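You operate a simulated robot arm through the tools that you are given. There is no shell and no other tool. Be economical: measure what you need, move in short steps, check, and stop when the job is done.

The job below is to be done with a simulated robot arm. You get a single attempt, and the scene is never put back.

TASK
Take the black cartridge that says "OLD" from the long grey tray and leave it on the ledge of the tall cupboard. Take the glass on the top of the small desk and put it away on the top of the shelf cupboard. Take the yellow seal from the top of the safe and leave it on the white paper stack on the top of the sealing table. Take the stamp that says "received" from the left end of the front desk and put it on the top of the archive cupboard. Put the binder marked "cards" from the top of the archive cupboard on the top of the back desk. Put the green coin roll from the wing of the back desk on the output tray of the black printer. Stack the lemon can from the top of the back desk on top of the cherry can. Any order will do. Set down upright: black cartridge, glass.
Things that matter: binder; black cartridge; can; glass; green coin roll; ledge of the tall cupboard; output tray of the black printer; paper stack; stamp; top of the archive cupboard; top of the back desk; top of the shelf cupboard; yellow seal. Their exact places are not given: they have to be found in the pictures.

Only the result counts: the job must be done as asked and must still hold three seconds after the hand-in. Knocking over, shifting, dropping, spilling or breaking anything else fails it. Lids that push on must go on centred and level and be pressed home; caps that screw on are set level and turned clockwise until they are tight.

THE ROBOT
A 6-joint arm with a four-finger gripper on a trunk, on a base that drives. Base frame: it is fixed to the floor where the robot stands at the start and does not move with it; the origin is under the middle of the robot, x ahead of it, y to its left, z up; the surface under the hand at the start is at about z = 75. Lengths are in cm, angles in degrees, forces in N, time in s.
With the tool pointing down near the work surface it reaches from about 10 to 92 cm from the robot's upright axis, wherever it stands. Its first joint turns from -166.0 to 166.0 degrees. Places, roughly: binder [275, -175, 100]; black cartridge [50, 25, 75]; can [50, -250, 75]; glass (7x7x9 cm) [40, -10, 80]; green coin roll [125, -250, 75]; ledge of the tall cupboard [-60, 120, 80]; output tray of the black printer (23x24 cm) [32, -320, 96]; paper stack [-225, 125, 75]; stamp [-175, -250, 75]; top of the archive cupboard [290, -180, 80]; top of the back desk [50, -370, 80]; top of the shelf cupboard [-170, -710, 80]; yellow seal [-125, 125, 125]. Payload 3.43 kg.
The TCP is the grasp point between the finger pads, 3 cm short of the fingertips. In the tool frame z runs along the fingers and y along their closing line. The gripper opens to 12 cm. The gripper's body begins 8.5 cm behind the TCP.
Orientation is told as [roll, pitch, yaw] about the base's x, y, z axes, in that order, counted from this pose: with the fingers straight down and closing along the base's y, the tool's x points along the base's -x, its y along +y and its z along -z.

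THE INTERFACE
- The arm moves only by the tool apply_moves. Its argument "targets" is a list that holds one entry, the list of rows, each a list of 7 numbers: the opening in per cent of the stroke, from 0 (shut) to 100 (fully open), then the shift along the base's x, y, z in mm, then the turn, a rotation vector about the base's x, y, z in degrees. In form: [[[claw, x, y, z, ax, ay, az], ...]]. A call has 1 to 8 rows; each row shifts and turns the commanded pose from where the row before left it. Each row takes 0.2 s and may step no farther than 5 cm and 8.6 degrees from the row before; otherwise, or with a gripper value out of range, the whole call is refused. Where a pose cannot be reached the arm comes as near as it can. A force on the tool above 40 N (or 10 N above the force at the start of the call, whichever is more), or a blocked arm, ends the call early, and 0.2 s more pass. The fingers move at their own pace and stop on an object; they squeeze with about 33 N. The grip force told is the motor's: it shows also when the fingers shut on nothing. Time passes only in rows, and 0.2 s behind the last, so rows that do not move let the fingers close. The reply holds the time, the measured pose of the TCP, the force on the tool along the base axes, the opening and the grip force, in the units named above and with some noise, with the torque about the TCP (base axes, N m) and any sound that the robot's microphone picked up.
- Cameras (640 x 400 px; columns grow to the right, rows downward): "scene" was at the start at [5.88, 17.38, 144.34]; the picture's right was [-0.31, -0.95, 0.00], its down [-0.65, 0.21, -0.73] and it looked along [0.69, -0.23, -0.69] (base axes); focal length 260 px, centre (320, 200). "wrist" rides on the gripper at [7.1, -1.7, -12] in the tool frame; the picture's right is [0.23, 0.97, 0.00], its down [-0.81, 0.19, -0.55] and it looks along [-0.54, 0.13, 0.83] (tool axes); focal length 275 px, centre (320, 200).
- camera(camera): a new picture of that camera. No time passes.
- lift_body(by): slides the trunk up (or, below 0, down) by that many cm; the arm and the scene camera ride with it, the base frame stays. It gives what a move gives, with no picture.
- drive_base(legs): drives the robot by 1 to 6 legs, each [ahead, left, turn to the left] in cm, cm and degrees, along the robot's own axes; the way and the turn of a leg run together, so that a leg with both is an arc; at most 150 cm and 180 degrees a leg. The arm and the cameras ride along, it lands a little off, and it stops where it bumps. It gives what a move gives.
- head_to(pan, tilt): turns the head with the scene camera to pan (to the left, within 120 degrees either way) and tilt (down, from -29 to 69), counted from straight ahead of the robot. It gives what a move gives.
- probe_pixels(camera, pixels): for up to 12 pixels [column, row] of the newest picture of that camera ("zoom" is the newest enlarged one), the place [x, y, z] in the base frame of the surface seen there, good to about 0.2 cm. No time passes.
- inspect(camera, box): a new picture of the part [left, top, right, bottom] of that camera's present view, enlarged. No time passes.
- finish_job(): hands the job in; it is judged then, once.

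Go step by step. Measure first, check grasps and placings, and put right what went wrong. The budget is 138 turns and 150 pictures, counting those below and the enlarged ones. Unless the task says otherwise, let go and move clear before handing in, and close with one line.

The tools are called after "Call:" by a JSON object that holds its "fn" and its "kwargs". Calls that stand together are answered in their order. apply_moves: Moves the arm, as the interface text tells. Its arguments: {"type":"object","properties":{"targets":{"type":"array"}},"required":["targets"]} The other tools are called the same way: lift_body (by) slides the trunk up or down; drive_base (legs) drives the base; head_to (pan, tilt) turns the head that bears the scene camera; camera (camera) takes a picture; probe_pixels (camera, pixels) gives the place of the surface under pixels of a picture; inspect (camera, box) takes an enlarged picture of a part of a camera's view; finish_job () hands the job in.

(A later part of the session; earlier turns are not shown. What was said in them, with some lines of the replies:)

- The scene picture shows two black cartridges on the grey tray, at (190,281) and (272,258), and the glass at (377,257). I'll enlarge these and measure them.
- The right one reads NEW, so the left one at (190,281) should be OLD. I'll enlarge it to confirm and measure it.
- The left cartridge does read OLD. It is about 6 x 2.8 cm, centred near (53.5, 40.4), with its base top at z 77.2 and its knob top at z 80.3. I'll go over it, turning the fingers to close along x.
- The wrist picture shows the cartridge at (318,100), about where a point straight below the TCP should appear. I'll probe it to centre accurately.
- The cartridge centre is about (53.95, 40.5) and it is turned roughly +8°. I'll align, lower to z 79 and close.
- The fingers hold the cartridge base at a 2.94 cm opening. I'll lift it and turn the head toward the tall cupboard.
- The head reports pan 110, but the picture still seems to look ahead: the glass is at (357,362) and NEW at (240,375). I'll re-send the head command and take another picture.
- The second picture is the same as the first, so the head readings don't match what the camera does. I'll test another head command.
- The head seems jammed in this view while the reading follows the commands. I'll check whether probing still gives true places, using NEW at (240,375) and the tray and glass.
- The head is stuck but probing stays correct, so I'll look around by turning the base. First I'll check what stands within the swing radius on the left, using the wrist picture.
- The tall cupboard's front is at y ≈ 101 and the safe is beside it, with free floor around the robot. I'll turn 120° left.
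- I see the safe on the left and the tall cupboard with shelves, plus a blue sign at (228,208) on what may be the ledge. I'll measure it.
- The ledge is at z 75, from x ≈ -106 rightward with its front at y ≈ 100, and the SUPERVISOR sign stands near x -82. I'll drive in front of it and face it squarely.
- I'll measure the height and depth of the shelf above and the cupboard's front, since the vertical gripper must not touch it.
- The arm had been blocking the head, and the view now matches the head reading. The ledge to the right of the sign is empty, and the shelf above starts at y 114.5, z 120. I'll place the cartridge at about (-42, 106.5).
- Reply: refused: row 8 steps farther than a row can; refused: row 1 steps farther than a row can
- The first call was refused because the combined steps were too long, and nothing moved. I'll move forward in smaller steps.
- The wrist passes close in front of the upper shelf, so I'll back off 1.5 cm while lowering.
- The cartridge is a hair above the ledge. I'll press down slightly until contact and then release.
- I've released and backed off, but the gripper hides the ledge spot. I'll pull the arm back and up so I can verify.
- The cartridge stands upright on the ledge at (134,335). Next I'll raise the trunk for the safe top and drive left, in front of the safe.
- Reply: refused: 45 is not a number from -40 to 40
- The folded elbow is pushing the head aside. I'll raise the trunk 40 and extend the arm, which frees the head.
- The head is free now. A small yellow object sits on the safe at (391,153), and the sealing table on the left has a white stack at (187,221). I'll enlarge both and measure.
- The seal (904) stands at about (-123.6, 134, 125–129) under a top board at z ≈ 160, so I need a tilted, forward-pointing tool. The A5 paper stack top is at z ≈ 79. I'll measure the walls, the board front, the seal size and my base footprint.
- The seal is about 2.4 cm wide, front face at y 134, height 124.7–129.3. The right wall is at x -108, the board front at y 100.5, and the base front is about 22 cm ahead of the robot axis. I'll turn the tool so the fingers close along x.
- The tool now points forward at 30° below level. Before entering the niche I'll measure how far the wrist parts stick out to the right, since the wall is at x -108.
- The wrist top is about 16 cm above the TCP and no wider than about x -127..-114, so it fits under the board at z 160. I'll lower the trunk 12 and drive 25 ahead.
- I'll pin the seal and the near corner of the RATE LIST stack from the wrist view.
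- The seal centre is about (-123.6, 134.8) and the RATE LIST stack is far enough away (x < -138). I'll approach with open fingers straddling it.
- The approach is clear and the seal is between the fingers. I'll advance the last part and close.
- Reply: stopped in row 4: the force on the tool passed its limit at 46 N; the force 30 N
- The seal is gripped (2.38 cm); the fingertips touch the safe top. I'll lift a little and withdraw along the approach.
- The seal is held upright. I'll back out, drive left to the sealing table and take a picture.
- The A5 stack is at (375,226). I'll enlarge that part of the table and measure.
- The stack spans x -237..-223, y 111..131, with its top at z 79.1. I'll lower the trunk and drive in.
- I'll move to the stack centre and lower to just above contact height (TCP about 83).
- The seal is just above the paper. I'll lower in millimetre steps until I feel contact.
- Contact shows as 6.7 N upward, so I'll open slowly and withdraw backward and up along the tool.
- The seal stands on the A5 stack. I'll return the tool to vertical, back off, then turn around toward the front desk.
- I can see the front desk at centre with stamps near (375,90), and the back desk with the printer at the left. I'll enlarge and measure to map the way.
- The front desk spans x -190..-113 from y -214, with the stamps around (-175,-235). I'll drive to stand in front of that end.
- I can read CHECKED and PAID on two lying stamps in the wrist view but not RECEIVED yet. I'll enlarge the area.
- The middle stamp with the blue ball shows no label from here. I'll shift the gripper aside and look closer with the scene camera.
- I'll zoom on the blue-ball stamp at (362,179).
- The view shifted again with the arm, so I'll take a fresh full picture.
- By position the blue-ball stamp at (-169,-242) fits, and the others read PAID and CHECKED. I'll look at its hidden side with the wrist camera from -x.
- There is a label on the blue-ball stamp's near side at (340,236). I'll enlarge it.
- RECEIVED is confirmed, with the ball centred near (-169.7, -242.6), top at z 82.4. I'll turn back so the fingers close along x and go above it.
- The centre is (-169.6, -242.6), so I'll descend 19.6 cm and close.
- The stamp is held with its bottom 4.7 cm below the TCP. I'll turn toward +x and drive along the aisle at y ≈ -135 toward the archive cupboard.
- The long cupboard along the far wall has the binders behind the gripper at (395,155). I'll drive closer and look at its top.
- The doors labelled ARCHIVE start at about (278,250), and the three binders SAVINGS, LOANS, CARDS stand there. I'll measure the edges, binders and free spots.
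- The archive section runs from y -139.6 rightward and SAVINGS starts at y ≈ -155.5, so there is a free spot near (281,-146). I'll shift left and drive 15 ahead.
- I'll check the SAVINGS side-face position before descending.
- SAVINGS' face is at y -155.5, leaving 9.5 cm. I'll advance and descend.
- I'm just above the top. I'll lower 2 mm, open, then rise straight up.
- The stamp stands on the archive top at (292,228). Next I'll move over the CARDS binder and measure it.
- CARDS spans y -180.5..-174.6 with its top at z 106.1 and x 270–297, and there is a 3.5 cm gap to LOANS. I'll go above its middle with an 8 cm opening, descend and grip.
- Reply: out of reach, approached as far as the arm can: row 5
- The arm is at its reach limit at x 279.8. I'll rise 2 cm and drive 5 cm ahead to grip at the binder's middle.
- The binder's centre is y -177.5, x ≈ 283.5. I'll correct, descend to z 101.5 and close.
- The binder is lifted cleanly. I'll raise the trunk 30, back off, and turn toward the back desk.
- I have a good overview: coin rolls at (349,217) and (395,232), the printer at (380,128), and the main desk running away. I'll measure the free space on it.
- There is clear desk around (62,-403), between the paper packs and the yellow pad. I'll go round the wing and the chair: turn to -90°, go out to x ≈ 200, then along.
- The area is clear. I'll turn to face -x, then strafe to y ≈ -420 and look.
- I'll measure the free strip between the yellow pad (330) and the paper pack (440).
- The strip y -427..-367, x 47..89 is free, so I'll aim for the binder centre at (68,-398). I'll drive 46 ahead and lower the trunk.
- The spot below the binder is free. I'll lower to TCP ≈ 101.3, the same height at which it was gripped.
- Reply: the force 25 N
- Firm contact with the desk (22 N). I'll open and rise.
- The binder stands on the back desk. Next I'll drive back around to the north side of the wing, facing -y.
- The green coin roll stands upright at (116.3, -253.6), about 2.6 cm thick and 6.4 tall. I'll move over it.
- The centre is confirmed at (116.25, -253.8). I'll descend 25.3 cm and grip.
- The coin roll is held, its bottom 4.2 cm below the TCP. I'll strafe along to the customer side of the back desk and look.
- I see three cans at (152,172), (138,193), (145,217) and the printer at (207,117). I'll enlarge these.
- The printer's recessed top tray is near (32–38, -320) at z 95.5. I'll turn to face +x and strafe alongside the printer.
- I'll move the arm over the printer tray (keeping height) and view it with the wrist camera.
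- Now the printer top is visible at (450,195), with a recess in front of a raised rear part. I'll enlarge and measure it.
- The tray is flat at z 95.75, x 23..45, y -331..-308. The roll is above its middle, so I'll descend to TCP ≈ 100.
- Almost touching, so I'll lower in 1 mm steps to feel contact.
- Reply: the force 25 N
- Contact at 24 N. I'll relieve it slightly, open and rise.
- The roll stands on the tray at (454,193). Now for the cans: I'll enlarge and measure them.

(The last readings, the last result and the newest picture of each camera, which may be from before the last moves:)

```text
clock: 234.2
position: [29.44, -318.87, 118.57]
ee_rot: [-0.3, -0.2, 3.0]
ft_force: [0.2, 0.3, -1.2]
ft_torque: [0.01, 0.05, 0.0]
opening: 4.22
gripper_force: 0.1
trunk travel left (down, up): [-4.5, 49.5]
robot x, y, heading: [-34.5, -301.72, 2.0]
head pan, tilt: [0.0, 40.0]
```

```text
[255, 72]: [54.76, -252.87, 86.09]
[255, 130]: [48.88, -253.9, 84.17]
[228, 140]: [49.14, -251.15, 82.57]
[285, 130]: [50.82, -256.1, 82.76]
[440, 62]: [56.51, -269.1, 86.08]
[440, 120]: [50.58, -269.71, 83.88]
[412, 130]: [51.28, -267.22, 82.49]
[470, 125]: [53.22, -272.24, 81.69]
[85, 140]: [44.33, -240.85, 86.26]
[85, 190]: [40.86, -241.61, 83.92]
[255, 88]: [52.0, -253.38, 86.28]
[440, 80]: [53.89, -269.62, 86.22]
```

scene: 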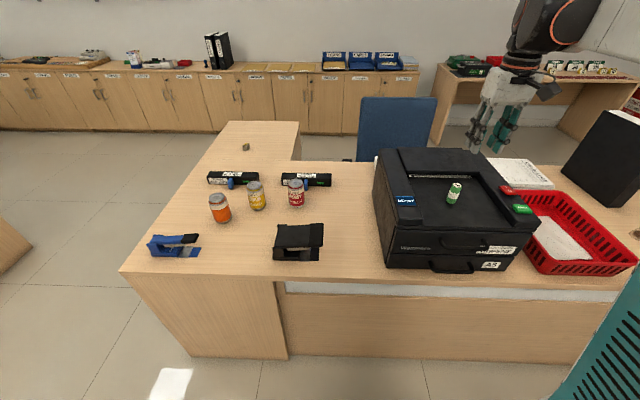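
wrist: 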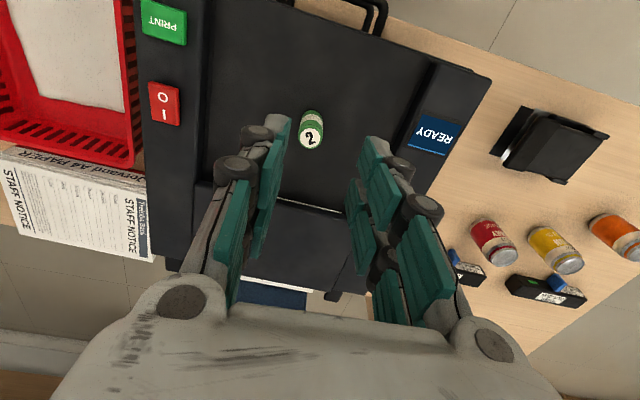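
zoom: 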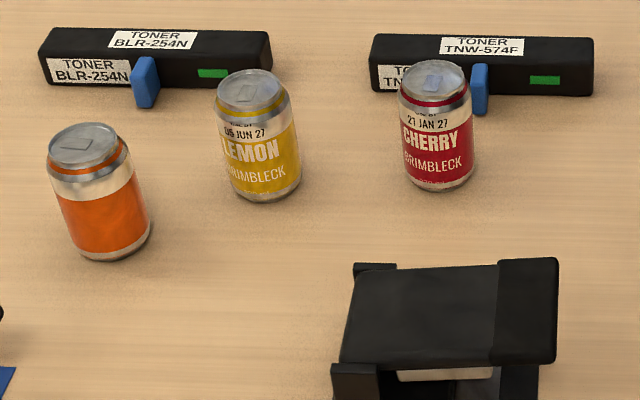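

Lemon is at about (51.9,-253.4), cherry at (53.6,-269.6), both with tops at z 86.2. I'll strafe left 36 and ahead 15 to reach both.

Call:
{"fn": "drive_base", "kwargs": {"legs": [[0, 38, -2], [15, 0, 0]]}}

Call:
{"fn": "apply_moves", "kwargs": {"targets": [[[75, 10, 40, 0, 0, 0, 0], [75, 10, 40, 0, 0, 0, 0], [75, 10, 40, 0, 0, 0, 0], [75, 10, 40, 0, 0, 0, 0], [75, 10, 40, 0, 0, 0, 0], [75, 10, 40, 0, 0, 0, 0]]]}}

Call:
{"fn": "camera", "kwargs": {"camera": "wrist"}}

```text
clock: 237.5
position: [42.9, -283.18, 118.52]
ee_rot: [-0.4, -0.2, 0.8]
ft_force: [1.0, 0.5, 0.0]
ft_torque: [0.01, 0.02, -0.02]
opening: 4.2
gripper_force: 0.0
trunk travel left (down, up): [-4.5, 49.5]
robot x, y, heading: [-19.96, -263.7, 0.1]
head pan, tilt: [0.0, 40.0]
```

```text
clock: 238.9
position: [48.87, -259.11, 118.66]
ee_rot: [-0.3, -0.2, 0.9]
ft_force: [-0.6, 0.1, -1.3]
ft_torque: [0.02, 0.01, 0.01]
opening: 9.01
gripper_force: 0.0
trunk travel left (down, up): [-4.5, 49.5]
robot x, y, heading: [-20.47, -263.62, 0.0]
head pan, tilt: [0.0, 40.0]
```

```text
44 pictures are left
```

wrist: 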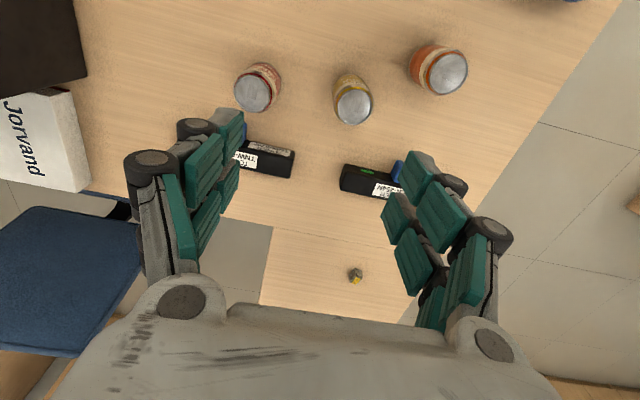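

Call:
{"fn": "inspect", "kwargs": {"camera": "wrist", "box": [220, 30, 412, 150]}}

Call:
{"fn": "probe_pixels", "kwargs": {"camera": "wrist", "pixels": [[353, 106], [336, 103], [370, 108], [353, 90], [351, 122], [253, 94], [237, 92], [270, 96], [253, 79], [251, 109]]}}

```text
3.33 times, centred on (316, 90) of wrist
```

zoom: 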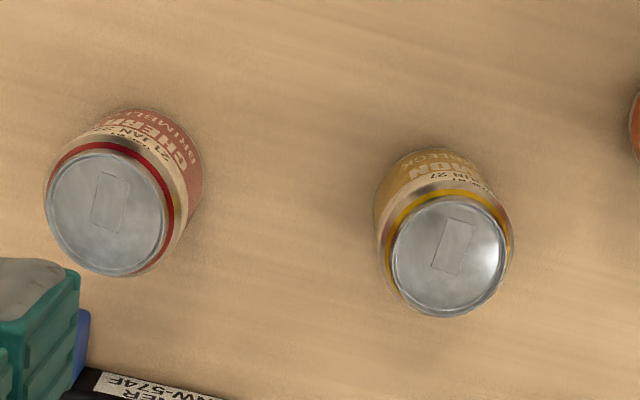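

```text
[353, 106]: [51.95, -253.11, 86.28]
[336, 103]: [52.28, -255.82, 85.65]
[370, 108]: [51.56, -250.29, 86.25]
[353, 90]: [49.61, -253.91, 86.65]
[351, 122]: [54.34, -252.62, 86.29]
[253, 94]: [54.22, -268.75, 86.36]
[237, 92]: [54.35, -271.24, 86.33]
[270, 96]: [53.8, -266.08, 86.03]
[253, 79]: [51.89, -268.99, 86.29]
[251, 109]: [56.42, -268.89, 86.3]
```

Lemon lid centre is (52.0,-253.1), cherry lid centre (54.2,-268.9). I'll go over the lemon can, descend and grip.

Call:
{"fn": "apply_moves", "kwargs": {"targets": [[[75, 15, 30, -30, 0, 0, 0], [75, 16, 30, -30, 0, 0, 0], [75, 0, 0, -48, 0, 0, 0], [75, 0, 0, -48, 0, 0, 0], [75, 0, 0, -48, 0, 0, 0]]]}}

Call:
{"fn": "camera", "kwargs": {"camera": "wrist"}}

```text
clock: 240.1
position: [51.7, -253.33, 98.18]
ee_rot: [-0.4, -0.3, 0.9]
ft_force: [0.8, 0.3, -0.2]
ft_torque: [0.01, -0.01, 0.0]
opening: 8.97
gripper_force: 0.1
trunk travel left (down, up): [-4.5, 49.5]
robot x, y, heading: [-20.05, -263.55, -0.5]
head pan, tilt: [0.0, 40.0]
```

```text
42 pictures are left
```

wrist: 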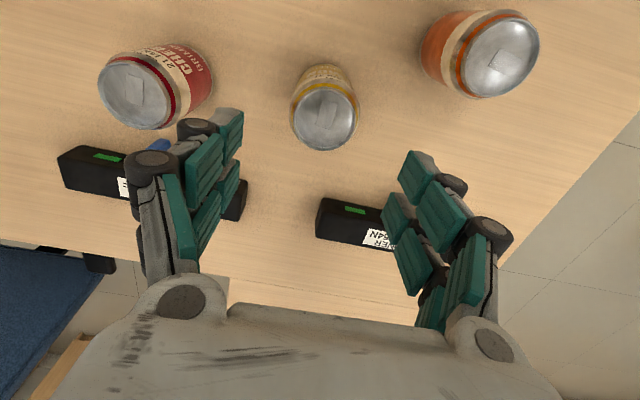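

The lid is centred at (326,118). I'll descend the last 16 cm and close.

Call:
{"fn": "apply_moves", "kwargs": {"targets": [[[75, 2, 2, -45, 0, 0, 0], [75, 0, 0, -45, 0, 0, 0], [75, 0, 0, -45, 0, 0, 0], [75, 0, 0, -27, 0, 0, 0], [40, 0, 0, 0, 0, 0, 0], [35, 0, 0, 0, 0, 0, 0], [35, 0, 0, 0, 0, 0, 0], [35, 0, 0, 0, 0, 0, 0]]]}}

Call:
{"fn": "apply_moves", "kwargs": {"targets": [[[35, 0, 0, 30, 0, 0, 0], [35, 0, 0, 48, 0, 0, 0], [35, 0, 0, 48, 0, 0, 0], [35, 0, 0, 48, 0, 0, 0]]]}}

Call:
{"fn": "camera", "kwargs": {"camera": "wrist"}}

Call:
{"fn": "camera", "kwargs": {"camera": "scene"}}

```text
clock: 241.9
position: [52.08, -252.96, 81.66]
ee_rot: [-0.4, -0.3, 0.9]
ft_force: [0.7, 0.8, -0.2]
ft_torque: [-0.01, -0.02, -0.02]
opening: 6.43
gripper_force: 32.9
trunk travel left (down, up): [-4.5, 49.5]
robot x, y, heading: [-20.24, -263.55, 0.2]
head pan, tilt: [0.0, 40.0]
```

```text
clock: 242.9
position: [52.09, -253.02, 99.42]
ee_rot: [-0.4, -0.2, 0.8]
ft_force: [0.5, -0.5, -3.4]
ft_torque: [-0.03, 0.01, -0.01]
opening: 6.45
gripper_force: 33.2
trunk travel left (down, up): [-4.5, 49.5]
robot x, y, heading: [-20.2, -263.92, 0.0]
head pan, tilt: [0.0, 40.0]
```

```text
41 pictures are left
```

wrist: 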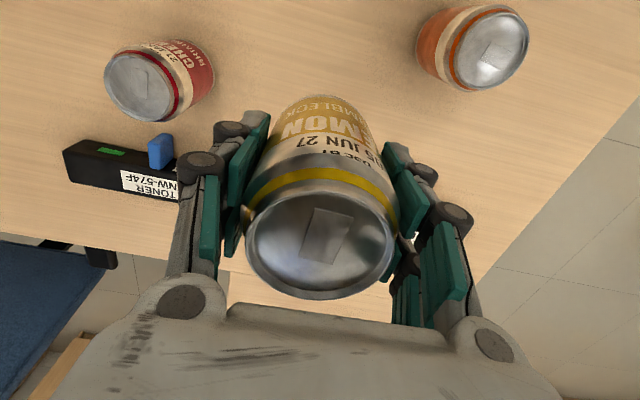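

```text
40 pictures are left
```

scene: 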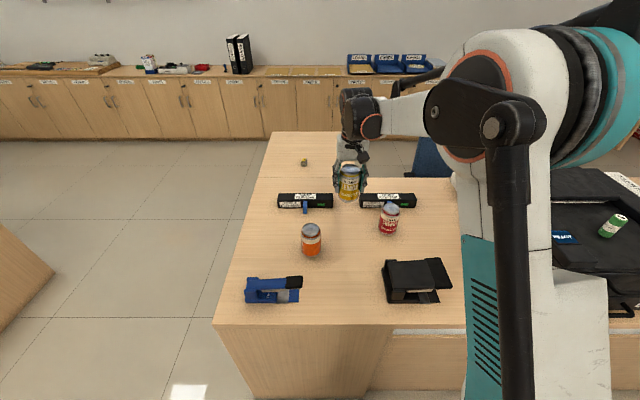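

Lemon is held with its bottom at z ≈ 92.6, above the cherry's top of 86.3. I'll move over the cherry at (54.2,-268.8).

Call:
{"fn": "apply_moves", "kwargs": {"targets": [[[35, 5, -40, 0, 0, 0, 0], [35, 5, -40, 0, 0, 0, 0], [35, 6, -40, 0, 0, 0, 0], [35, 5, -38, 0, 0, 0, 0], [35, 0, 0, 0, 0, 0, 0]]]}}

Call:
{"fn": "camera", "kwargs": {"camera": "wrist"}}

Call:
{"fn": "inspect", "kwargs": {"camera": "scene", "box": [340, 150, 436, 250]}}

```text
clock: 244.1
position: [54.23, -268.7, 99.37]
ee_rot: [-0.4, -0.2, 0.9]
ft_force: [-1.5, -0.7, -3.7]
ft_torque: [0.01, -0.02, -0.01]
opening: 6.43
gripper_force: 32.7
trunk travel left (down, up): [-4.5, 49.5]
robot x, y, heading: [-20.28, -263.92, 0.2]
head pan, tilt: [0.0, 40.0]
```

```text
39 pictures are left
```

wrist: 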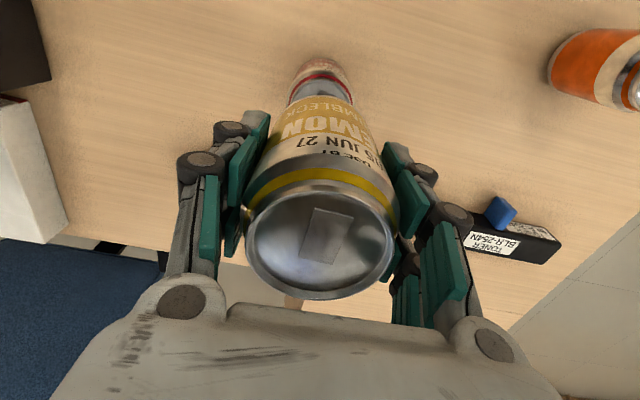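

```text
4.00 times, centred on (388, 200) of scene
```

zoom: 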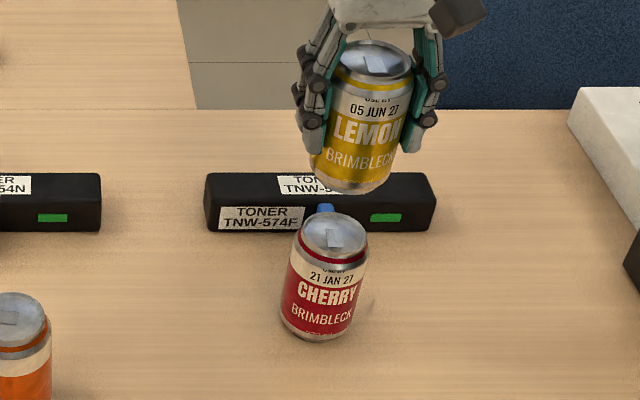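

The alignment looks good in the wrist view (cherry at column 321). I'll compare both lid centres by probing the zoom.

Call:
{"fn": "probe_pixels", "kwargs": {"camera": "zoom", "pixels": [[374, 59], [374, 44], [374, 74], [345, 60], [404, 60], [333, 235], [333, 218], [333, 252], [305, 235], [362, 237]]}}

```text
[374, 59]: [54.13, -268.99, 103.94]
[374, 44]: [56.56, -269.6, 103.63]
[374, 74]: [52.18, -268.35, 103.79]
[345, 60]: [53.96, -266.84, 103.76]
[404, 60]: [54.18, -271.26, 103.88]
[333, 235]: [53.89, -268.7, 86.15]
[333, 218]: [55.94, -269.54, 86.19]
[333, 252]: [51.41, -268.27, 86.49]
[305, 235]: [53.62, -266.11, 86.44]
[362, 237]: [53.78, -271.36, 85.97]
```

The lemon is off by only about +0.3 in x and -0.3 in y. I'll correct and descend to contact.

Call:
{"fn": "apply_moves", "kwargs": {"targets": [[[35, -3, 2, -20, 0, 0, 0], [35, 0, 0, -25, 0, 0, 0], [35, 0, 0, -10, 0, 0, 0], [35, 0, 0, -4, 0, 0, 0], [35, 0, 0, -2, 0, 0, 0]]]}}

```text
clock: 245.3
position: [54.05, -268.69, 93.26]
ee_rot: [-0.5, -0.1, 0.9]
ft_force: [-0.6, -0.3, -4.1]
ft_torque: [-0.04, 0.0, 0.0]
opening: 6.44
gripper_force: 33.2
trunk travel left (down, up): [-4.5, 49.5]
robot x, y, heading: [-19.98, -263.93, -0.3]
head pan, tilt: [0.0, 40.0]
```

Call:
{"fn": "apply_moves", "kwargs": {"targets": [[[35, 0, 0, -1.5, 0, 0, 0], [35, 0, 0, -1, 0, 0, 0]]]}}

Call:
{"fn": "inspect", "kwargs": {"camera": "scene", "box": [340, 150, 436, 250]}}

```text
clock: 245.9
position: [53.96, -268.75, 93.12]
ee_rot: [-0.5, -0.4, 1.0]
ft_force: [5.9, 0.3, 23.6]
ft_torque: [-0.01, -0.39, -0.05]
opening: 6.45
gripper_force: 33.2
trunk travel left (down, up): [-4.5, 49.5]
robot x, y, heading: [-20.33, -264.0, 0.0]
head pan, tilt: [0.0, 40.0]
```

```text
4.00 times, centred on (388, 200) of scene
```

zoom: 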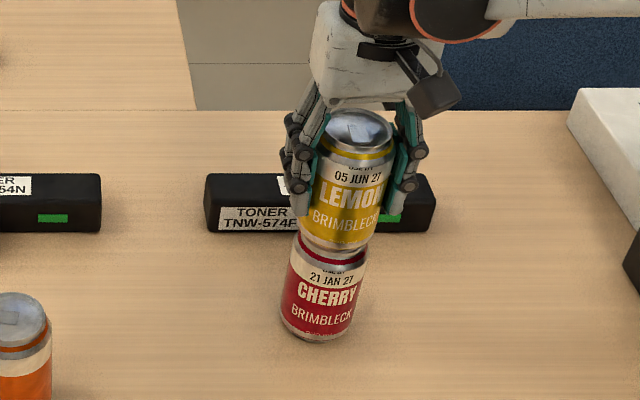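

Contact at 24 N and the cans look aligned. I'll relieve 1 mm, open evenly and rise straight up.

Call:
{"fn": "apply_moves", "kwargs": {"targets": [[[35, 0, 0, 1, 0, 0, 0], [58, 0, 0, 0, 0, 0, 0], [72, 0, 0, 0, 0, 0, 0], [75, 0, 0, 10, 0, 0, 0], [75, 0, 0, 40, 0, 0, 0], [75, 0, 0, 48, 0, 0, 0], [75, 0, 0, 48, 0, 0, 0], [75, 0, 0, 48, 0, 0, 0]]]}}

Call:
{"fn": "inspect", "kwargs": {"camera": "scene", "box": [340, 150, 436, 250]}}

```text
clock: 247.7
position: [53.63, -268.78, 112.73]
ee_rot: [-0.4, -0.2, 1.0]
ft_force: [0.0, 0.2, 0.1]
ft_torque: [-0.01, -0.02, -0.02]
opening: 9.02
gripper_force: 0.2
trunk travel left (down, up): [-4.5, 49.5]
robot x, y, heading: [-20.29, -263.8, -0.1]
head pan, tilt: [0.0, 40.0]
```

```text
4.00 times, centred on (388, 200) of scene
```

zoom: 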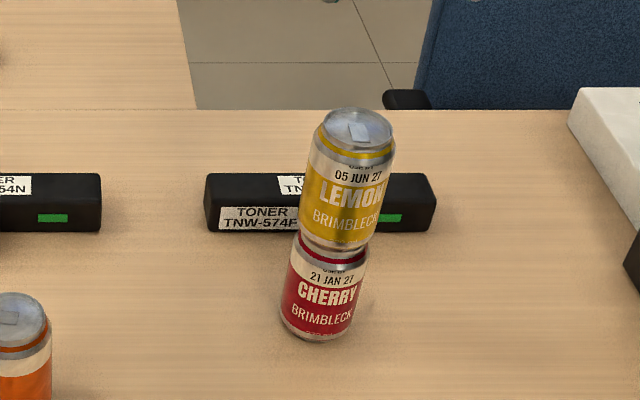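

The lemon can stands on the cherry can. Next is the glass: I'll strafe back north to the small desk.

Call:
{"fn": "drive_base", "kwargs": {"legs": [[-5, 0, 0], [0, 125, 0], [0, 120, 0]]}}

Call:
{"fn": "camera", "kwargs": {"camera": "scene"}}

Call:
{"fn": "camera", "kwargs": {"camera": "wrist"}}

```text
clock: 260.3
position: [44.76, -20.23, 112.74]
ee_rot: [-0.4, -0.2, 2.9]
ft_force: [0.5, 0.6, 0.1]
ft_torque: [0.0, 0.0, 0.01]
opening: 9.0
gripper_force: 0.0
trunk travel left (down, up): [-4.5, 49.5]
robot x, y, heading: [-29.14, -18.04, 2.5]
head pan, tilt: [0.0, 40.0]
```

```text
35 pictures are left
```

scene: 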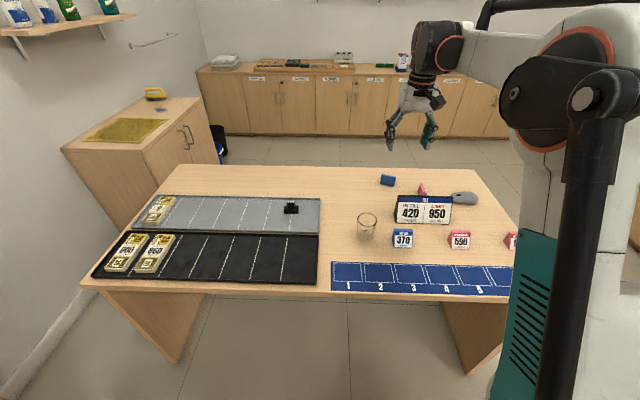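

```text
34 pictures are left
```

wrist: 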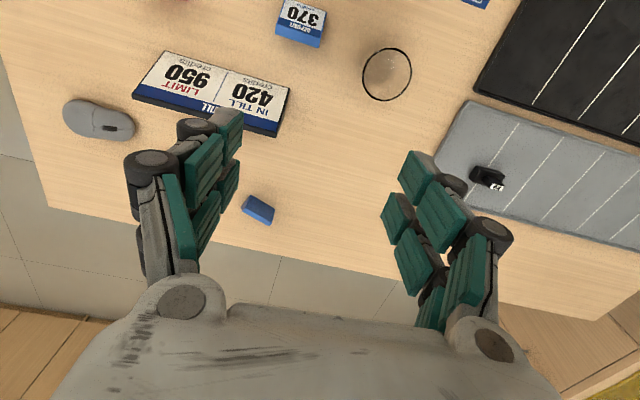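

The glass rim is at (387,74) in the wrist view. I'll enlarge it and probe around the rim.

Call:
{"fn": "inspect", "kwargs": {"camera": "wrist", "box": [340, 34, 436, 114]}}

Call:
{"fn": "probe_pixels", "kwargs": {"camera": "wrist", "pixels": [[364, 70], [410, 78], [388, 49], [384, 100], [370, 54], [404, 94], [372, 93], [405, 58], [387, 74], [312, 40]]}}

```text
5.00 times, centred on (388, 74) of wrist
```

zoom: 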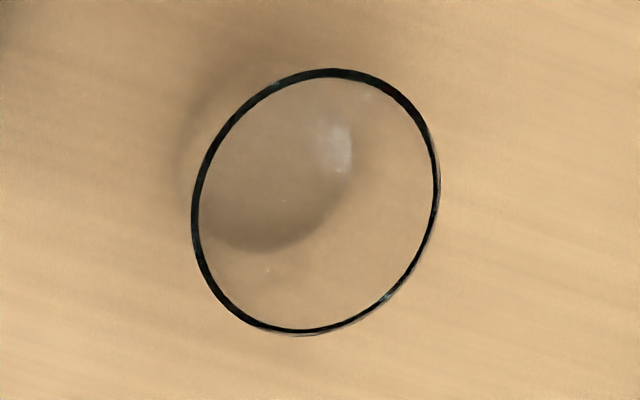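

```text
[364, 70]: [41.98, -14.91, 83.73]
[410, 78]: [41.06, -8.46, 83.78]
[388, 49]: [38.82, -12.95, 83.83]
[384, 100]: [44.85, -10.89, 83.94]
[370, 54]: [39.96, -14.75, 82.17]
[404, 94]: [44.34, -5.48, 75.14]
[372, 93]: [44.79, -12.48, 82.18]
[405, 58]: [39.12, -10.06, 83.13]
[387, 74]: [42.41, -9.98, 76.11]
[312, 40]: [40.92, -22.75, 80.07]
```

The glass centre is (41.6,-11.8) and its rim is at z 83.8. I'll move over it and descend partway for a check.

Call:
{"fn": "apply_moves", "kwargs": {"targets": [[[80, -16, 42, 0, 0, 0, 0], [80, -16, 42, 0, 0, 0, 0], [80, 0, 0, -45, 0, 0, 0], [80, 0, 0, -45, 0, 0, 0], [80, 0, 0, -40, 0, 0, 0], [80, 0, 0, 0, 0, 0, 0]]]}}

Call:
{"fn": "camera", "kwargs": {"camera": "wrist"}}

Call:
{"fn": "probe_pixels", "kwargs": {"camera": "wrist", "pixels": [[320, 120], [320, 60], [280, 90], [360, 90]]}}

```text
clock: 261.7
position: [41.64, -11.81, 99.51]
ee_rot: [-0.4, -0.2, 3.0]
ft_force: [0.3, 0.2, -0.7]
ft_torque: [0.0, -0.01, -0.01]
opening: 9.62
gripper_force: 0.1
trunk travel left (down, up): [-4.5, 49.5]
robot x, y, heading: [-29.63, -17.9, 2.1]
head pan, tilt: [0.0, 40.0]
```

```text
32 pictures are left
```

wrist: 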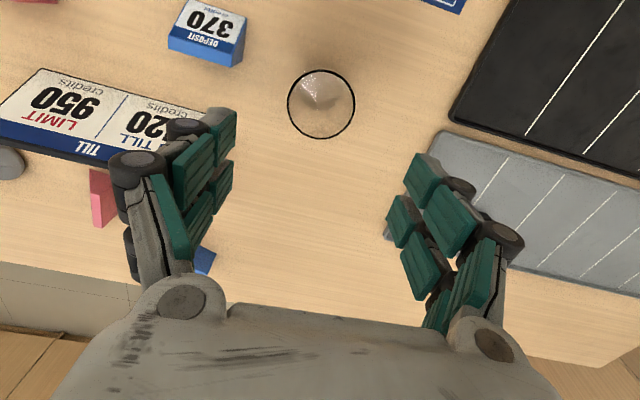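

```text
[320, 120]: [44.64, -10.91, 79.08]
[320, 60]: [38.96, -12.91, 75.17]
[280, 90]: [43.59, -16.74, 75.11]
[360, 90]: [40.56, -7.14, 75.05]
```

The glass is centred at (321,104). I'll descend to z 80.3 and close gently.

Call:
{"fn": "apply_moves", "kwargs": {"targets": [[[80, 0, 0, -48, 0, 0, 0], [80, 0, 0, -48, 0, 0, 0], [80, 0, 0, -48, 0, 0, 0], [80, 0, 0, -48, 0, 0, 0], [65, 0, 0, 0, 0, 0, 0], [45, 0, 0, 0, 0, 0, 0], [42, 0, 0, 0, 0, 0, 0], [42, 0, 0, 0, 0, 0, 0]]]}}

Call:
{"fn": "apply_moves", "kwargs": {"targets": [[[42, 0, 0, 20, 0, 0, 0], [42, 0, 0, 40, 0, 0, 0], [42, 0, 0, 48, 0, 0, 0], [42, 0, 0, 48, 0, 0, 0], [42, 0, 0, 48, 0, 0, 0], [42, 0, 0, 48, 0, 0, 0], [42, 0, 0, 48, 0, 0, 0]]]}}

Call:
{"fn": "camera", "kwargs": {"camera": "wrist"}}

```text
clock: 263.5
position: [41.71, -11.8, 80.39]
ee_rot: [-0.5, -0.2, 3.0]
ft_force: [-0.5, 0.5, -1.2]
ft_torque: [0.0, 0.03, 0.02]
opening: 6.07
gripper_force: 33.3
trunk travel left (down, up): [-4.5, 49.5]
robot x, y, heading: [-29.48, -18.36, 2.3]
head pan, tilt: [0.0, 40.0]
```

```text
clock: 265.1
position: [41.66, -11.84, 110.64]
ee_rot: [-0.4, -0.2, 3.0]
ft_force: [0.4, 1.0, -1.4]
ft_torque: [0.02, 0.02, 0.03]
opening: 6.09
gripper_force: 32.4
trunk travel left (down, up): [-4.5, 49.5]
robot x, y, heading: [-29.73, -18.05, 1.7]
head pan, tilt: [0.0, 40.0]
```

```text
31 pictures are left
```

wrist: 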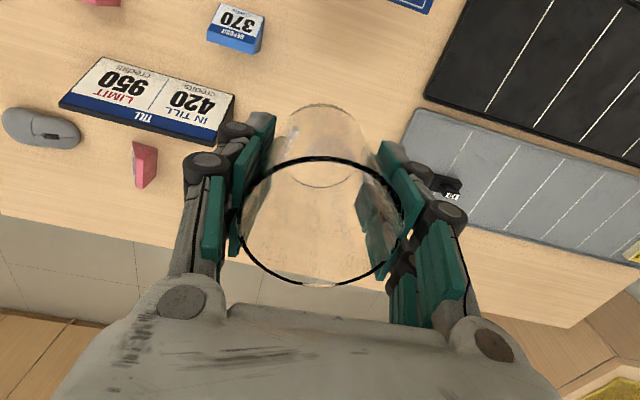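

The glass is held, its bottom 5.5 cm below the TCP. I'll turn to -90° and drive down the aisle between the two desks in stages.

Call:
{"fn": "drive_base", "kwargs": {"legs": [[0, 0, -91.7], [0, 5, 0], [130, 0, 0]]}}

Call:
{"fn": "head_to", "kwargs": {"pan": 0, "tilt": 35}}

Call:
{"fn": "camera", "kwargs": {"camera": "scene"}}

```text
clock: 276.1
position: [-18.83, -221.6, 110.52]
ee_rot: [-0.4, -0.3, -89.1]
ft_force: [-0.3, 0.5, -1.3]
ft_torque: [0.01, 0.01, 0.03]
opening: 6.07
gripper_force: 33.3
trunk travel left (down, up): [-4.5, 49.5]
robot x, y, heading: [-22.61, -150.0, -89.9]
head pan, tilt: [0.0, 40.0]
```

```text
clock: 276.7
position: [-18.86, -221.68, 110.63]
ee_rot: [-0.4, -0.2, -89.0]
ft_force: [0.0, 0.1, -1.5]
ft_torque: [0.0, 0.0, -0.01]
opening: 6.08
gripper_force: 33.0
trunk travel left (down, up): [-4.5, 49.5]
robot x, y, heading: [-22.52, -150.59, -89.9]
head pan, tilt: [0.0, 35.0]
```

```text
30 pictures are left
```

scene: 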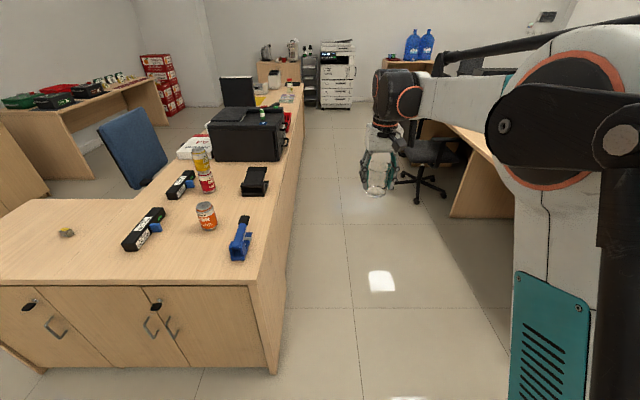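

The chair stands at (425,165) next to the aisle. I'll measure it and the aisle before passing.

Call:
{"fn": "probe_pixels", "kwargs": {"camera": "scene", "pixels": [[415, 202], [402, 182], [407, 152], [425, 155], [445, 190], [297, 120], [265, 290], [340, 100], [310, 100], [320, 108], [415, 70], [350, 108]]}}

```text
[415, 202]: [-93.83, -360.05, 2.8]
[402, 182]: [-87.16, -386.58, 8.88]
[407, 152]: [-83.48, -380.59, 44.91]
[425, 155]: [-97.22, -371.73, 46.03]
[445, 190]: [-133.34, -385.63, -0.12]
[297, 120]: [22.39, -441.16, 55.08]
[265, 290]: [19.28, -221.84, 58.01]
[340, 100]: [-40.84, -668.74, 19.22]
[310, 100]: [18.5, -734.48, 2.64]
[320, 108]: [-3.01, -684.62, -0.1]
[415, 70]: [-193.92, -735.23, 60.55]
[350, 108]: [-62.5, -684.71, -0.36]
```

The aisle is clear (chair edge x -80, copier front y -668). I'll drive on to y ≈ -490.

Call:
{"fn": "drive_base", "kwargs": {"legs": [[120, 0, 0], [120, 0, 0], [95, 0, 0], [0, 0, -40]]}}

Call:
{"fn": "camera", "kwargs": {"camera": "scene"}}

```text
clock: 295.1
position: [-60.6, -546.09, 110.53]
ee_rot: [-0.4, -0.3, -128.2]
ft_force: [1.1, -0.1, -2.2]
ft_torque: [-0.01, 0.01, -0.03]
opening: 6.07
gripper_force: 32.9
trunk travel left (down, up): [-4.5, 49.5]
robot x, y, heading: [-18.73, -488.29, -128.8]
head pan, tilt: [0.0, 35.0]
```

```text
29 pictures are left
```

scene: 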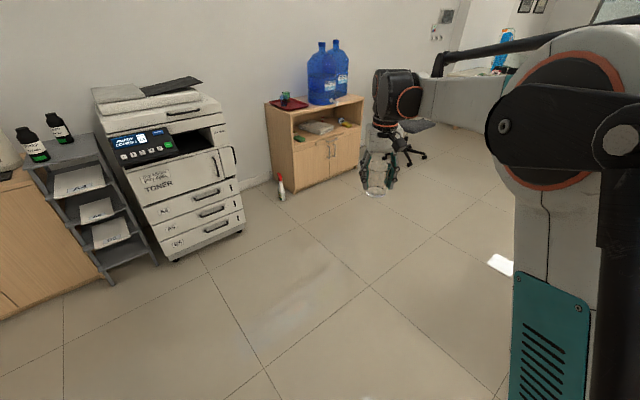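

The shelf cupboard is at (320,140), with water bottles and a red mat on its top and a small bottle on the floor at (282,187). I'll measure and enlarge.

Call:
{"fn": "inspect", "kwargs": {"camera": "scene", "box": [250, 30, 440, 210]}}

Call:
{"fn": "probe_pixels", "kwargs": {"camera": "scene", "pixels": [[294, 111], [355, 99], [282, 198], [300, 108], [312, 106], [335, 104], [345, 100], [350, 97], [290, 103], [325, 95], [270, 102], [400, 160]]}}

```text
2.22 times, centred on (345, 120) of scene
```

zoom: 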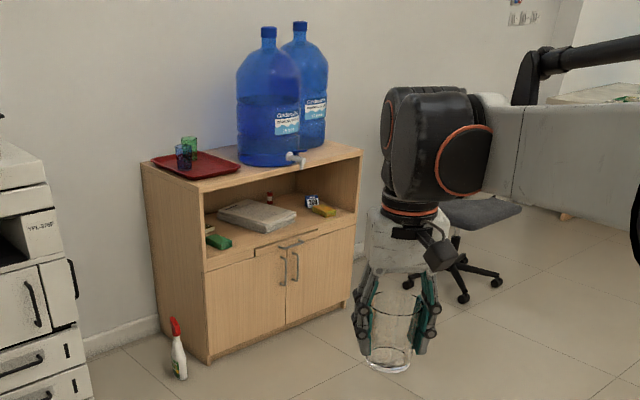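

```text
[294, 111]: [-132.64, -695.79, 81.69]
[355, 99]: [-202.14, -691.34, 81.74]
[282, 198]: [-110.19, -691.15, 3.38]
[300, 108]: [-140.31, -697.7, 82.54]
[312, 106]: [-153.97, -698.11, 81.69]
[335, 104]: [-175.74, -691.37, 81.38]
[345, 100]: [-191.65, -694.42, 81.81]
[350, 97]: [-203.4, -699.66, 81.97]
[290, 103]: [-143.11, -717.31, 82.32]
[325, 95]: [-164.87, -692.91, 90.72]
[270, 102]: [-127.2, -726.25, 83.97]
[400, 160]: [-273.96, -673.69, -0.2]
```

The top is at z 81.8 (x -208..-130, y from -690), with the front right corner free. I'll drive diagonally, then face the cupboard.

Call:
{"fn": "drive_base", "kwargs": {"legs": [[130, 0, 0], [0, 0, 38.8], [0, -85, 0]]}}

Call:
{"fn": "camera", "kwargs": {"camera": "scene"}}

Call:
{"fn": "camera", "kwargs": {"camera": "wrist"}}

```text
clock: 307.5
position: [-186.26, -654.9, 110.51]
ee_rot: [-0.4, -0.1, -91.6]
ft_force: [0.2, -0.3, -2.1]
ft_torque: [-0.01, -0.01, -0.01]
opening: 6.07
gripper_force: 33.4
trunk travel left (down, up): [-4.5, 49.5]
robot x, y, heading: [-186.8, -583.28, -92.4]
head pan, tilt: [0.0, 35.0]
```

```text
27 pictures are left
```

scene: 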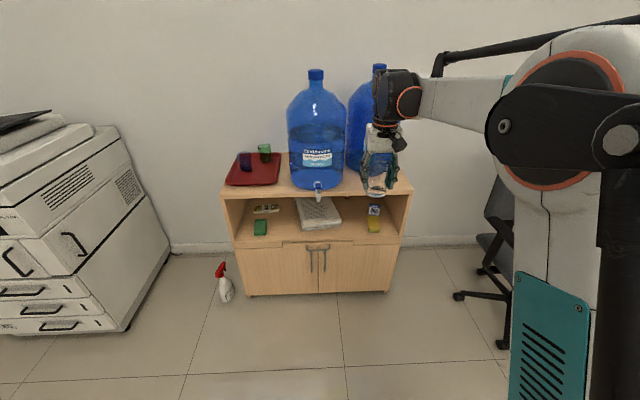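

```text
26 pictures are left
```

wrist: 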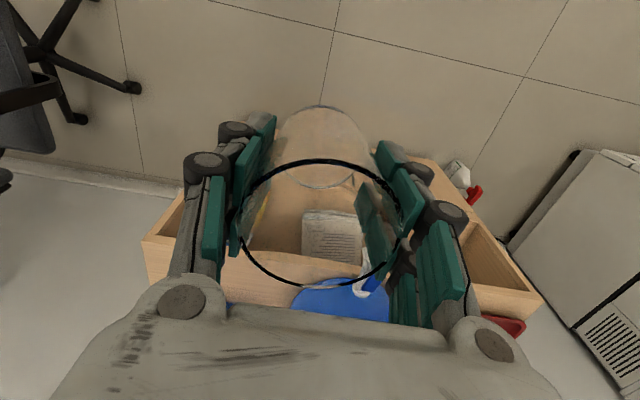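

The front right area, in front of the second bottle, looks free. I'll measure the bottles and edges around there.

Call:
{"fn": "probe_pixels", "kwargs": {"camera": "scene", "pixels": [[355, 188], [352, 178], [403, 185], [400, 177], [340, 160], [335, 180], [355, 160], [352, 140], [318, 185], [395, 172], [355, 193], [320, 150]]}}

Call:
{"fn": "inspect", "kwargs": {"camera": "scene", "box": [280, 110, 430, 210]}}

```text
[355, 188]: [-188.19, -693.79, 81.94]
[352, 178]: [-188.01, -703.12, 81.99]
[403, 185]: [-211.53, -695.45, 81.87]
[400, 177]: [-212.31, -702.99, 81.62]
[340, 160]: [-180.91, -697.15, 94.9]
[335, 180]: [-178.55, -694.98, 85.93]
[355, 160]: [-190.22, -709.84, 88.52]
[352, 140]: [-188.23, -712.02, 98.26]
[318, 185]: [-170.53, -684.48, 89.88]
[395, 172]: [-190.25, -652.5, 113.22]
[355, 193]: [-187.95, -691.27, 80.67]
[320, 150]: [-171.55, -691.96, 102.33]
```

```text
4.00 times, centred on (355, 160) of scene
```

zoom: 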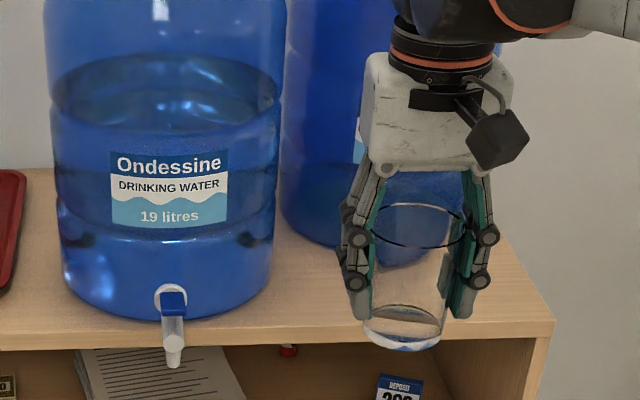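

Bottle 1 reaches x ≈ -185 and bottle 2's front is y ≈ -706; the top's right edge is x -213. I'll shift the arm right first, then drive 25 ahead, aiming to set the glass at (-203.5,-696).

Call:
{"fn": "apply_moves", "kwargs": {"targets": [[[42, -40, 0, 0, 0, 0, 0], [42, -40, 0, 0, 0, 0, 0], [42, -40, 0, 0, 0, 0, 0], [42, -40, 0, 0, 0, 0, 0]]]}}

Call:
{"fn": "drive_base", "kwargs": {"legs": [[25, 0, 2]]}}

Call:
{"fn": "camera", "kwargs": {"camera": "scene"}}

```text
clock: 308.5
position: [-202.17, -654.78, 110.37]
ee_rot: [-0.3, -0.2, -91.5]
ft_force: [0.3, 0.2, -1.7]
ft_torque: [0.03, 0.0, 0.0]
opening: 6.05
gripper_force: 33.5
trunk travel left (down, up): [-4.5, 49.5]
robot x, y, heading: [-187.2, -583.36, -92.3]
head pan, tilt: [0.0, 35.0]
```

```text
clock: 310.3
position: [-200.12, -680.11, 110.47]
ee_rot: [-0.4, -0.2, -89.3]
ft_force: [0.2, -0.2, -2.0]
ft_torque: [0.0, 0.01, 0.02]
opening: 6.09
gripper_force: 32.9
trunk travel left (down, up): [-4.5, 49.5]
robot x, y, heading: [-187.64, -608.56, -90.2]
head pan, tilt: [0.0, 35.0]
```

```text
24 pictures are left
```

scene: 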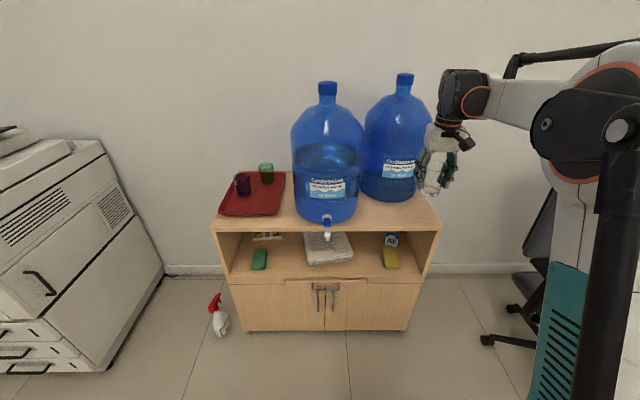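

Call:
{"fn": "inspect", "kwargs": {"camera": "scene", "box": [340, 130, 470, 240]}}

Call:
{"fn": "probe_pixels", "kwargs": {"camera": "scene", "pixels": [[400, 200], [385, 197], [373, 190], [410, 180], [395, 150], [422, 140], [420, 200], [433, 215], [425, 222], [400, 217], [360, 212], [436, 225]]}}

```text
3.64 times, centred on (405, 185) of scene
```

zoom: 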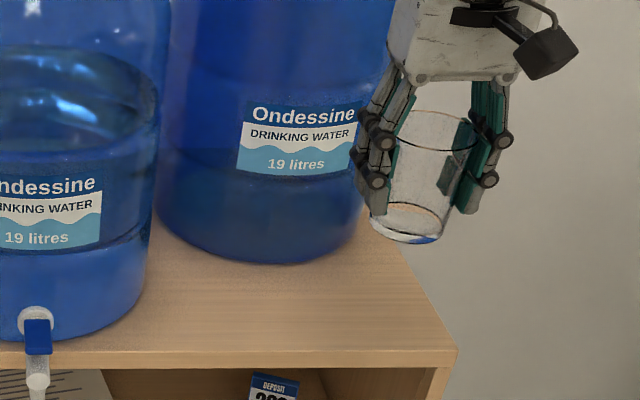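

```text
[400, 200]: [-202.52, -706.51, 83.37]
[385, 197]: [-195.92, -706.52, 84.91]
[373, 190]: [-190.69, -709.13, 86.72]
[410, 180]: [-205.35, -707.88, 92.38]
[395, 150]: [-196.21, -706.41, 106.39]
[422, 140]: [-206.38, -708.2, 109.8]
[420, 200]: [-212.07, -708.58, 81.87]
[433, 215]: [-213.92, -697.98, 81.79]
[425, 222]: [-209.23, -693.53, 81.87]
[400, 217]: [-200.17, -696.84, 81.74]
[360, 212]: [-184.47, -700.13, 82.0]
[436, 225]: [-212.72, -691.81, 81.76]
```

Bottle 2's front is y -706.2 and the top is clear at (-202.5,-696). I'll advance and lower to just above the surface.

Call:
{"fn": "apply_moves", "kwargs": {"targets": [[[42, -8, -40, 0, 0, 0, 0], [42, -8, -40, 0, 0, 0, 0], [42, -8, -40, 0, 0, 0, 0], [42, 0, -37, 0, 0, 0, 0], [42, 0, 0, -48, 0, 0, 0], [42, 0, 0, -48, 0, 0, 0], [42, 0, 0, -48, 0, 0, 0], [42, 0, 0, -48, 0, 0, 0]]]}}

Call:
{"fn": "inspect", "kwargs": {"camera": "scene", "box": [340, 130, 470, 240]}}

```text
clock: 312.1
position: [-202.41, -694.86, 90.63]
ee_rot: [-0.5, -0.3, -89.4]
ft_force: [0.0, -0.3, -2.0]
ft_torque: [0.0, -0.03, 0.0]
opening: 6.07
gripper_force: 32.7
out of reach, approached as far as the arm can: row 4
trunk travel left (down, up): [-4.5, 49.5]
robot x, y, heading: [-187.09, -608.78, -90.2]
head pan, tilt: [0.0, 35.0]
```

```text
3.64 times, centred on (405, 185) of scene
```

zoom: 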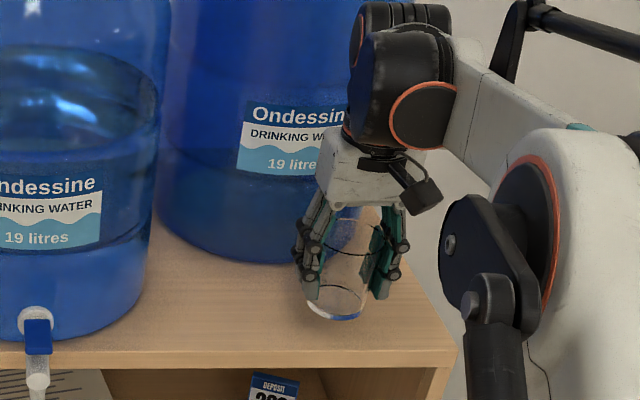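

The glass is a bit near the front edge, so I'll push in 1.5 cm more and lower until contact.

Call:
{"fn": "apply_moves", "kwargs": {"targets": [[[42, 0, -15, 0, 0, 0, 0], [42, 0, 0, -20, 0, 0, 0], [42, 0, 0, -8, 0, 0, 0], [42, 0, 0, -3, 0, 0, 0]]]}}

```text
clock: 313.1
position: [-202.33, -696.6, 87.66]
ee_rot: [-0.4, -0.2, -89.5]
ft_force: [-1.1, -0.9, -1.3]
ft_torque: [0.02, 0.03, 0.02]
opening: 6.1
gripper_force: 32.6
trunk travel left (down, up): [-4.5, 49.5]
robot x, y, heading: [-187.33, -608.47, -90.4]
head pan, tilt: [0.0, 35.0]
```

Call:
{"fn": "apply_moves", "kwargs": {"targets": [[[42, 0, 0, -1.5, 0, 0, 0], [42, 0, 0, -1, 0, 0, 0]]]}}

```text
clock: 313.7
position: [-202.25, -696.36, 87.56]
ee_rot: [-0.3, -0.1, -89.4]
ft_force: [0.0, 0.1, -0.8]
ft_torque: [0.0, -0.02, 0.0]
opening: 6.09
gripper_force: 33.1
trunk travel left (down, up): [-4.5, 49.5]
robot x, y, heading: [-187.25, -608.48, -90.6]
head pan, tilt: [0.0, 35.0]
```

Call:
{"fn": "apply_moves", "kwargs": {"targets": [[[42, 0, 0, -1, 0, 0, 0], [42, 0, 0, -1, 0, 0, 0]]]}}

```text
clock: 314.3
position: [-202.28, -696.41, 87.37]
ee_rot: [-0.5, -0.2, -89.4]
ft_force: [0.1, 0.0, -2.0]
ft_torque: [-0.01, 0.0, 0.03]
opening: 6.1
gripper_force: 32.6
trunk travel left (down, up): [-4.5, 49.5]
robot x, y, heading: [-187.44, -608.38, -90.4]
head pan, tilt: [0.0, 35.0]
```

Call:
{"fn": "apply_moves", "kwargs": {"targets": [[[42, 0, 0, -1, 0, 0, 0], [42, 0, 0, -1, 0, 0, 0]]]}}

Call:
{"fn": "inspect", "kwargs": {"camera": "scene", "box": [370, 170, 450, 230]}}

```text
clock: 314.9
position: [-202.32, -696.42, 87.27]
ee_rot: [-0.4, -0.3, -89.4]
ft_force: [-1.7, -5.6, 13.1]
ft_torque: [-0.25, -0.29, -0.13]
opening: 6.08
gripper_force: 32.6
trunk travel left (down, up): [-4.5, 49.5]
robot x, y, heading: [-187.66, -608.74, -90.1]
head pan, tilt: [0.0, 35.0]
```

```text
6.67 times, centred on (410, 200) of scene
```

zoom: 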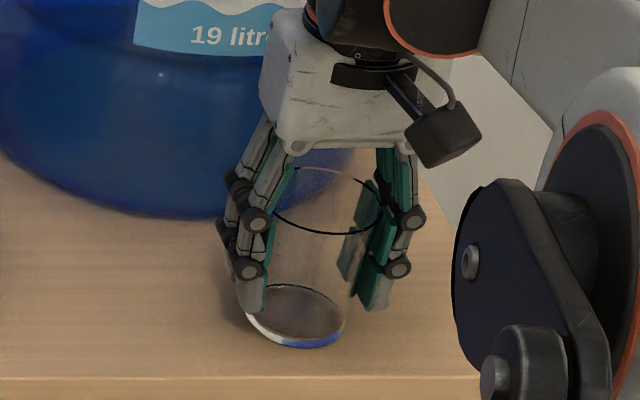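

Contact at 13 N with the glass standing on the top. I'll open and rise straight up, then back off.

Call:
{"fn": "apply_moves", "kwargs": {"targets": [[[42, 0, 0, 0.5, 0, 0, 0], [60, 0, 0, 0, 0, 0, 0], [72, 0, 0, 0, 0, 0, 0], [72, 0, 0, 30, 0, 0, 0], [72, 0, 0, 48, 0, 0, 0], [72, 0, 0, 48, 0, 0, 0], [72, 0, 40, 20, 0, 0, 0], [72, 0, 45, 0, 0, 0, 0]]]}}

Call:
{"fn": "apply_moves", "kwargs": {"targets": [[[72, 0, 45, 0, 0, 0, 0], [72, 0, 45, 0, 0, 0, 0], [72, 0, 45, 0, 0, 0, 0]]]}}

Call:
{"fn": "camera", "kwargs": {"camera": "scene"}}

Call:
{"fn": "camera", "kwargs": {"camera": "wrist"}}

```text
clock: 316.7
position: [-202.38, -687.8, 101.86]
ee_rot: [-0.4, -0.3, -89.4]
ft_force: [-0.4, 0.7, -0.4]
ft_torque: [0.0, 0.01, 0.02]
opening: 8.64
gripper_force: 0.0
trunk travel left (down, up): [-4.5, 49.5]
robot x, y, heading: [-187.38, -608.24, -90.3]
head pan, tilt: [0.0, 35.0]
```

```text
clock: 317.5
position: [-202.43, -674.4, 101.97]
ee_rot: [-0.3, -0.3, -89.5]
ft_force: [-1.0, 0.0, 0.4]
ft_torque: [0.0, -0.02, 0.02]
opening: 8.62
gripper_force: 0.0
trunk travel left (down, up): [-4.5, 49.5]
robot x, y, heading: [-187.55, -608.4, -90.4]
head pan, tilt: [0.0, 35.0]
```

```text
20 pictures are left
```

scene: 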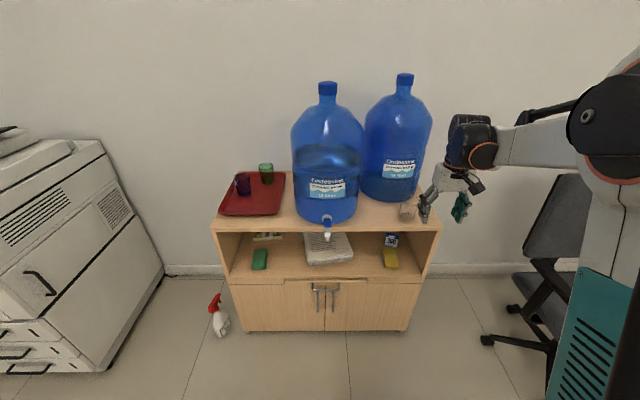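

```text
19 pictures are left
```

wrist: 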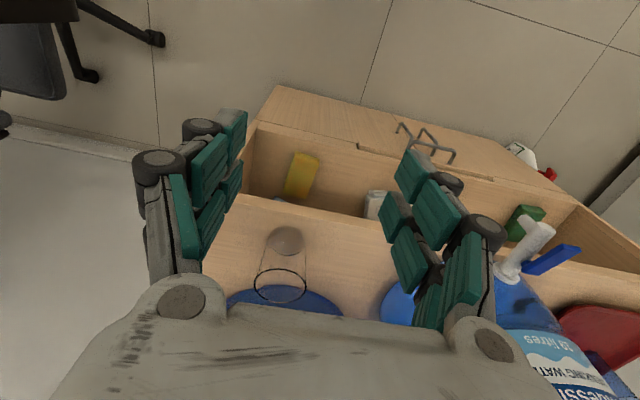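

The glass stands upright on the shelf cupboard at (405,205), the gripper is clear, and all seven items have been placed and checked. I'll hand in.

Call:
{"fn": "finish_job", "kwargs": {}}

```text
The job is handed in.
```

All seven items were placed where the task asked, and the black cartridge and the glass were set down upright. The gripper is empty and clear, and the job is handed in.
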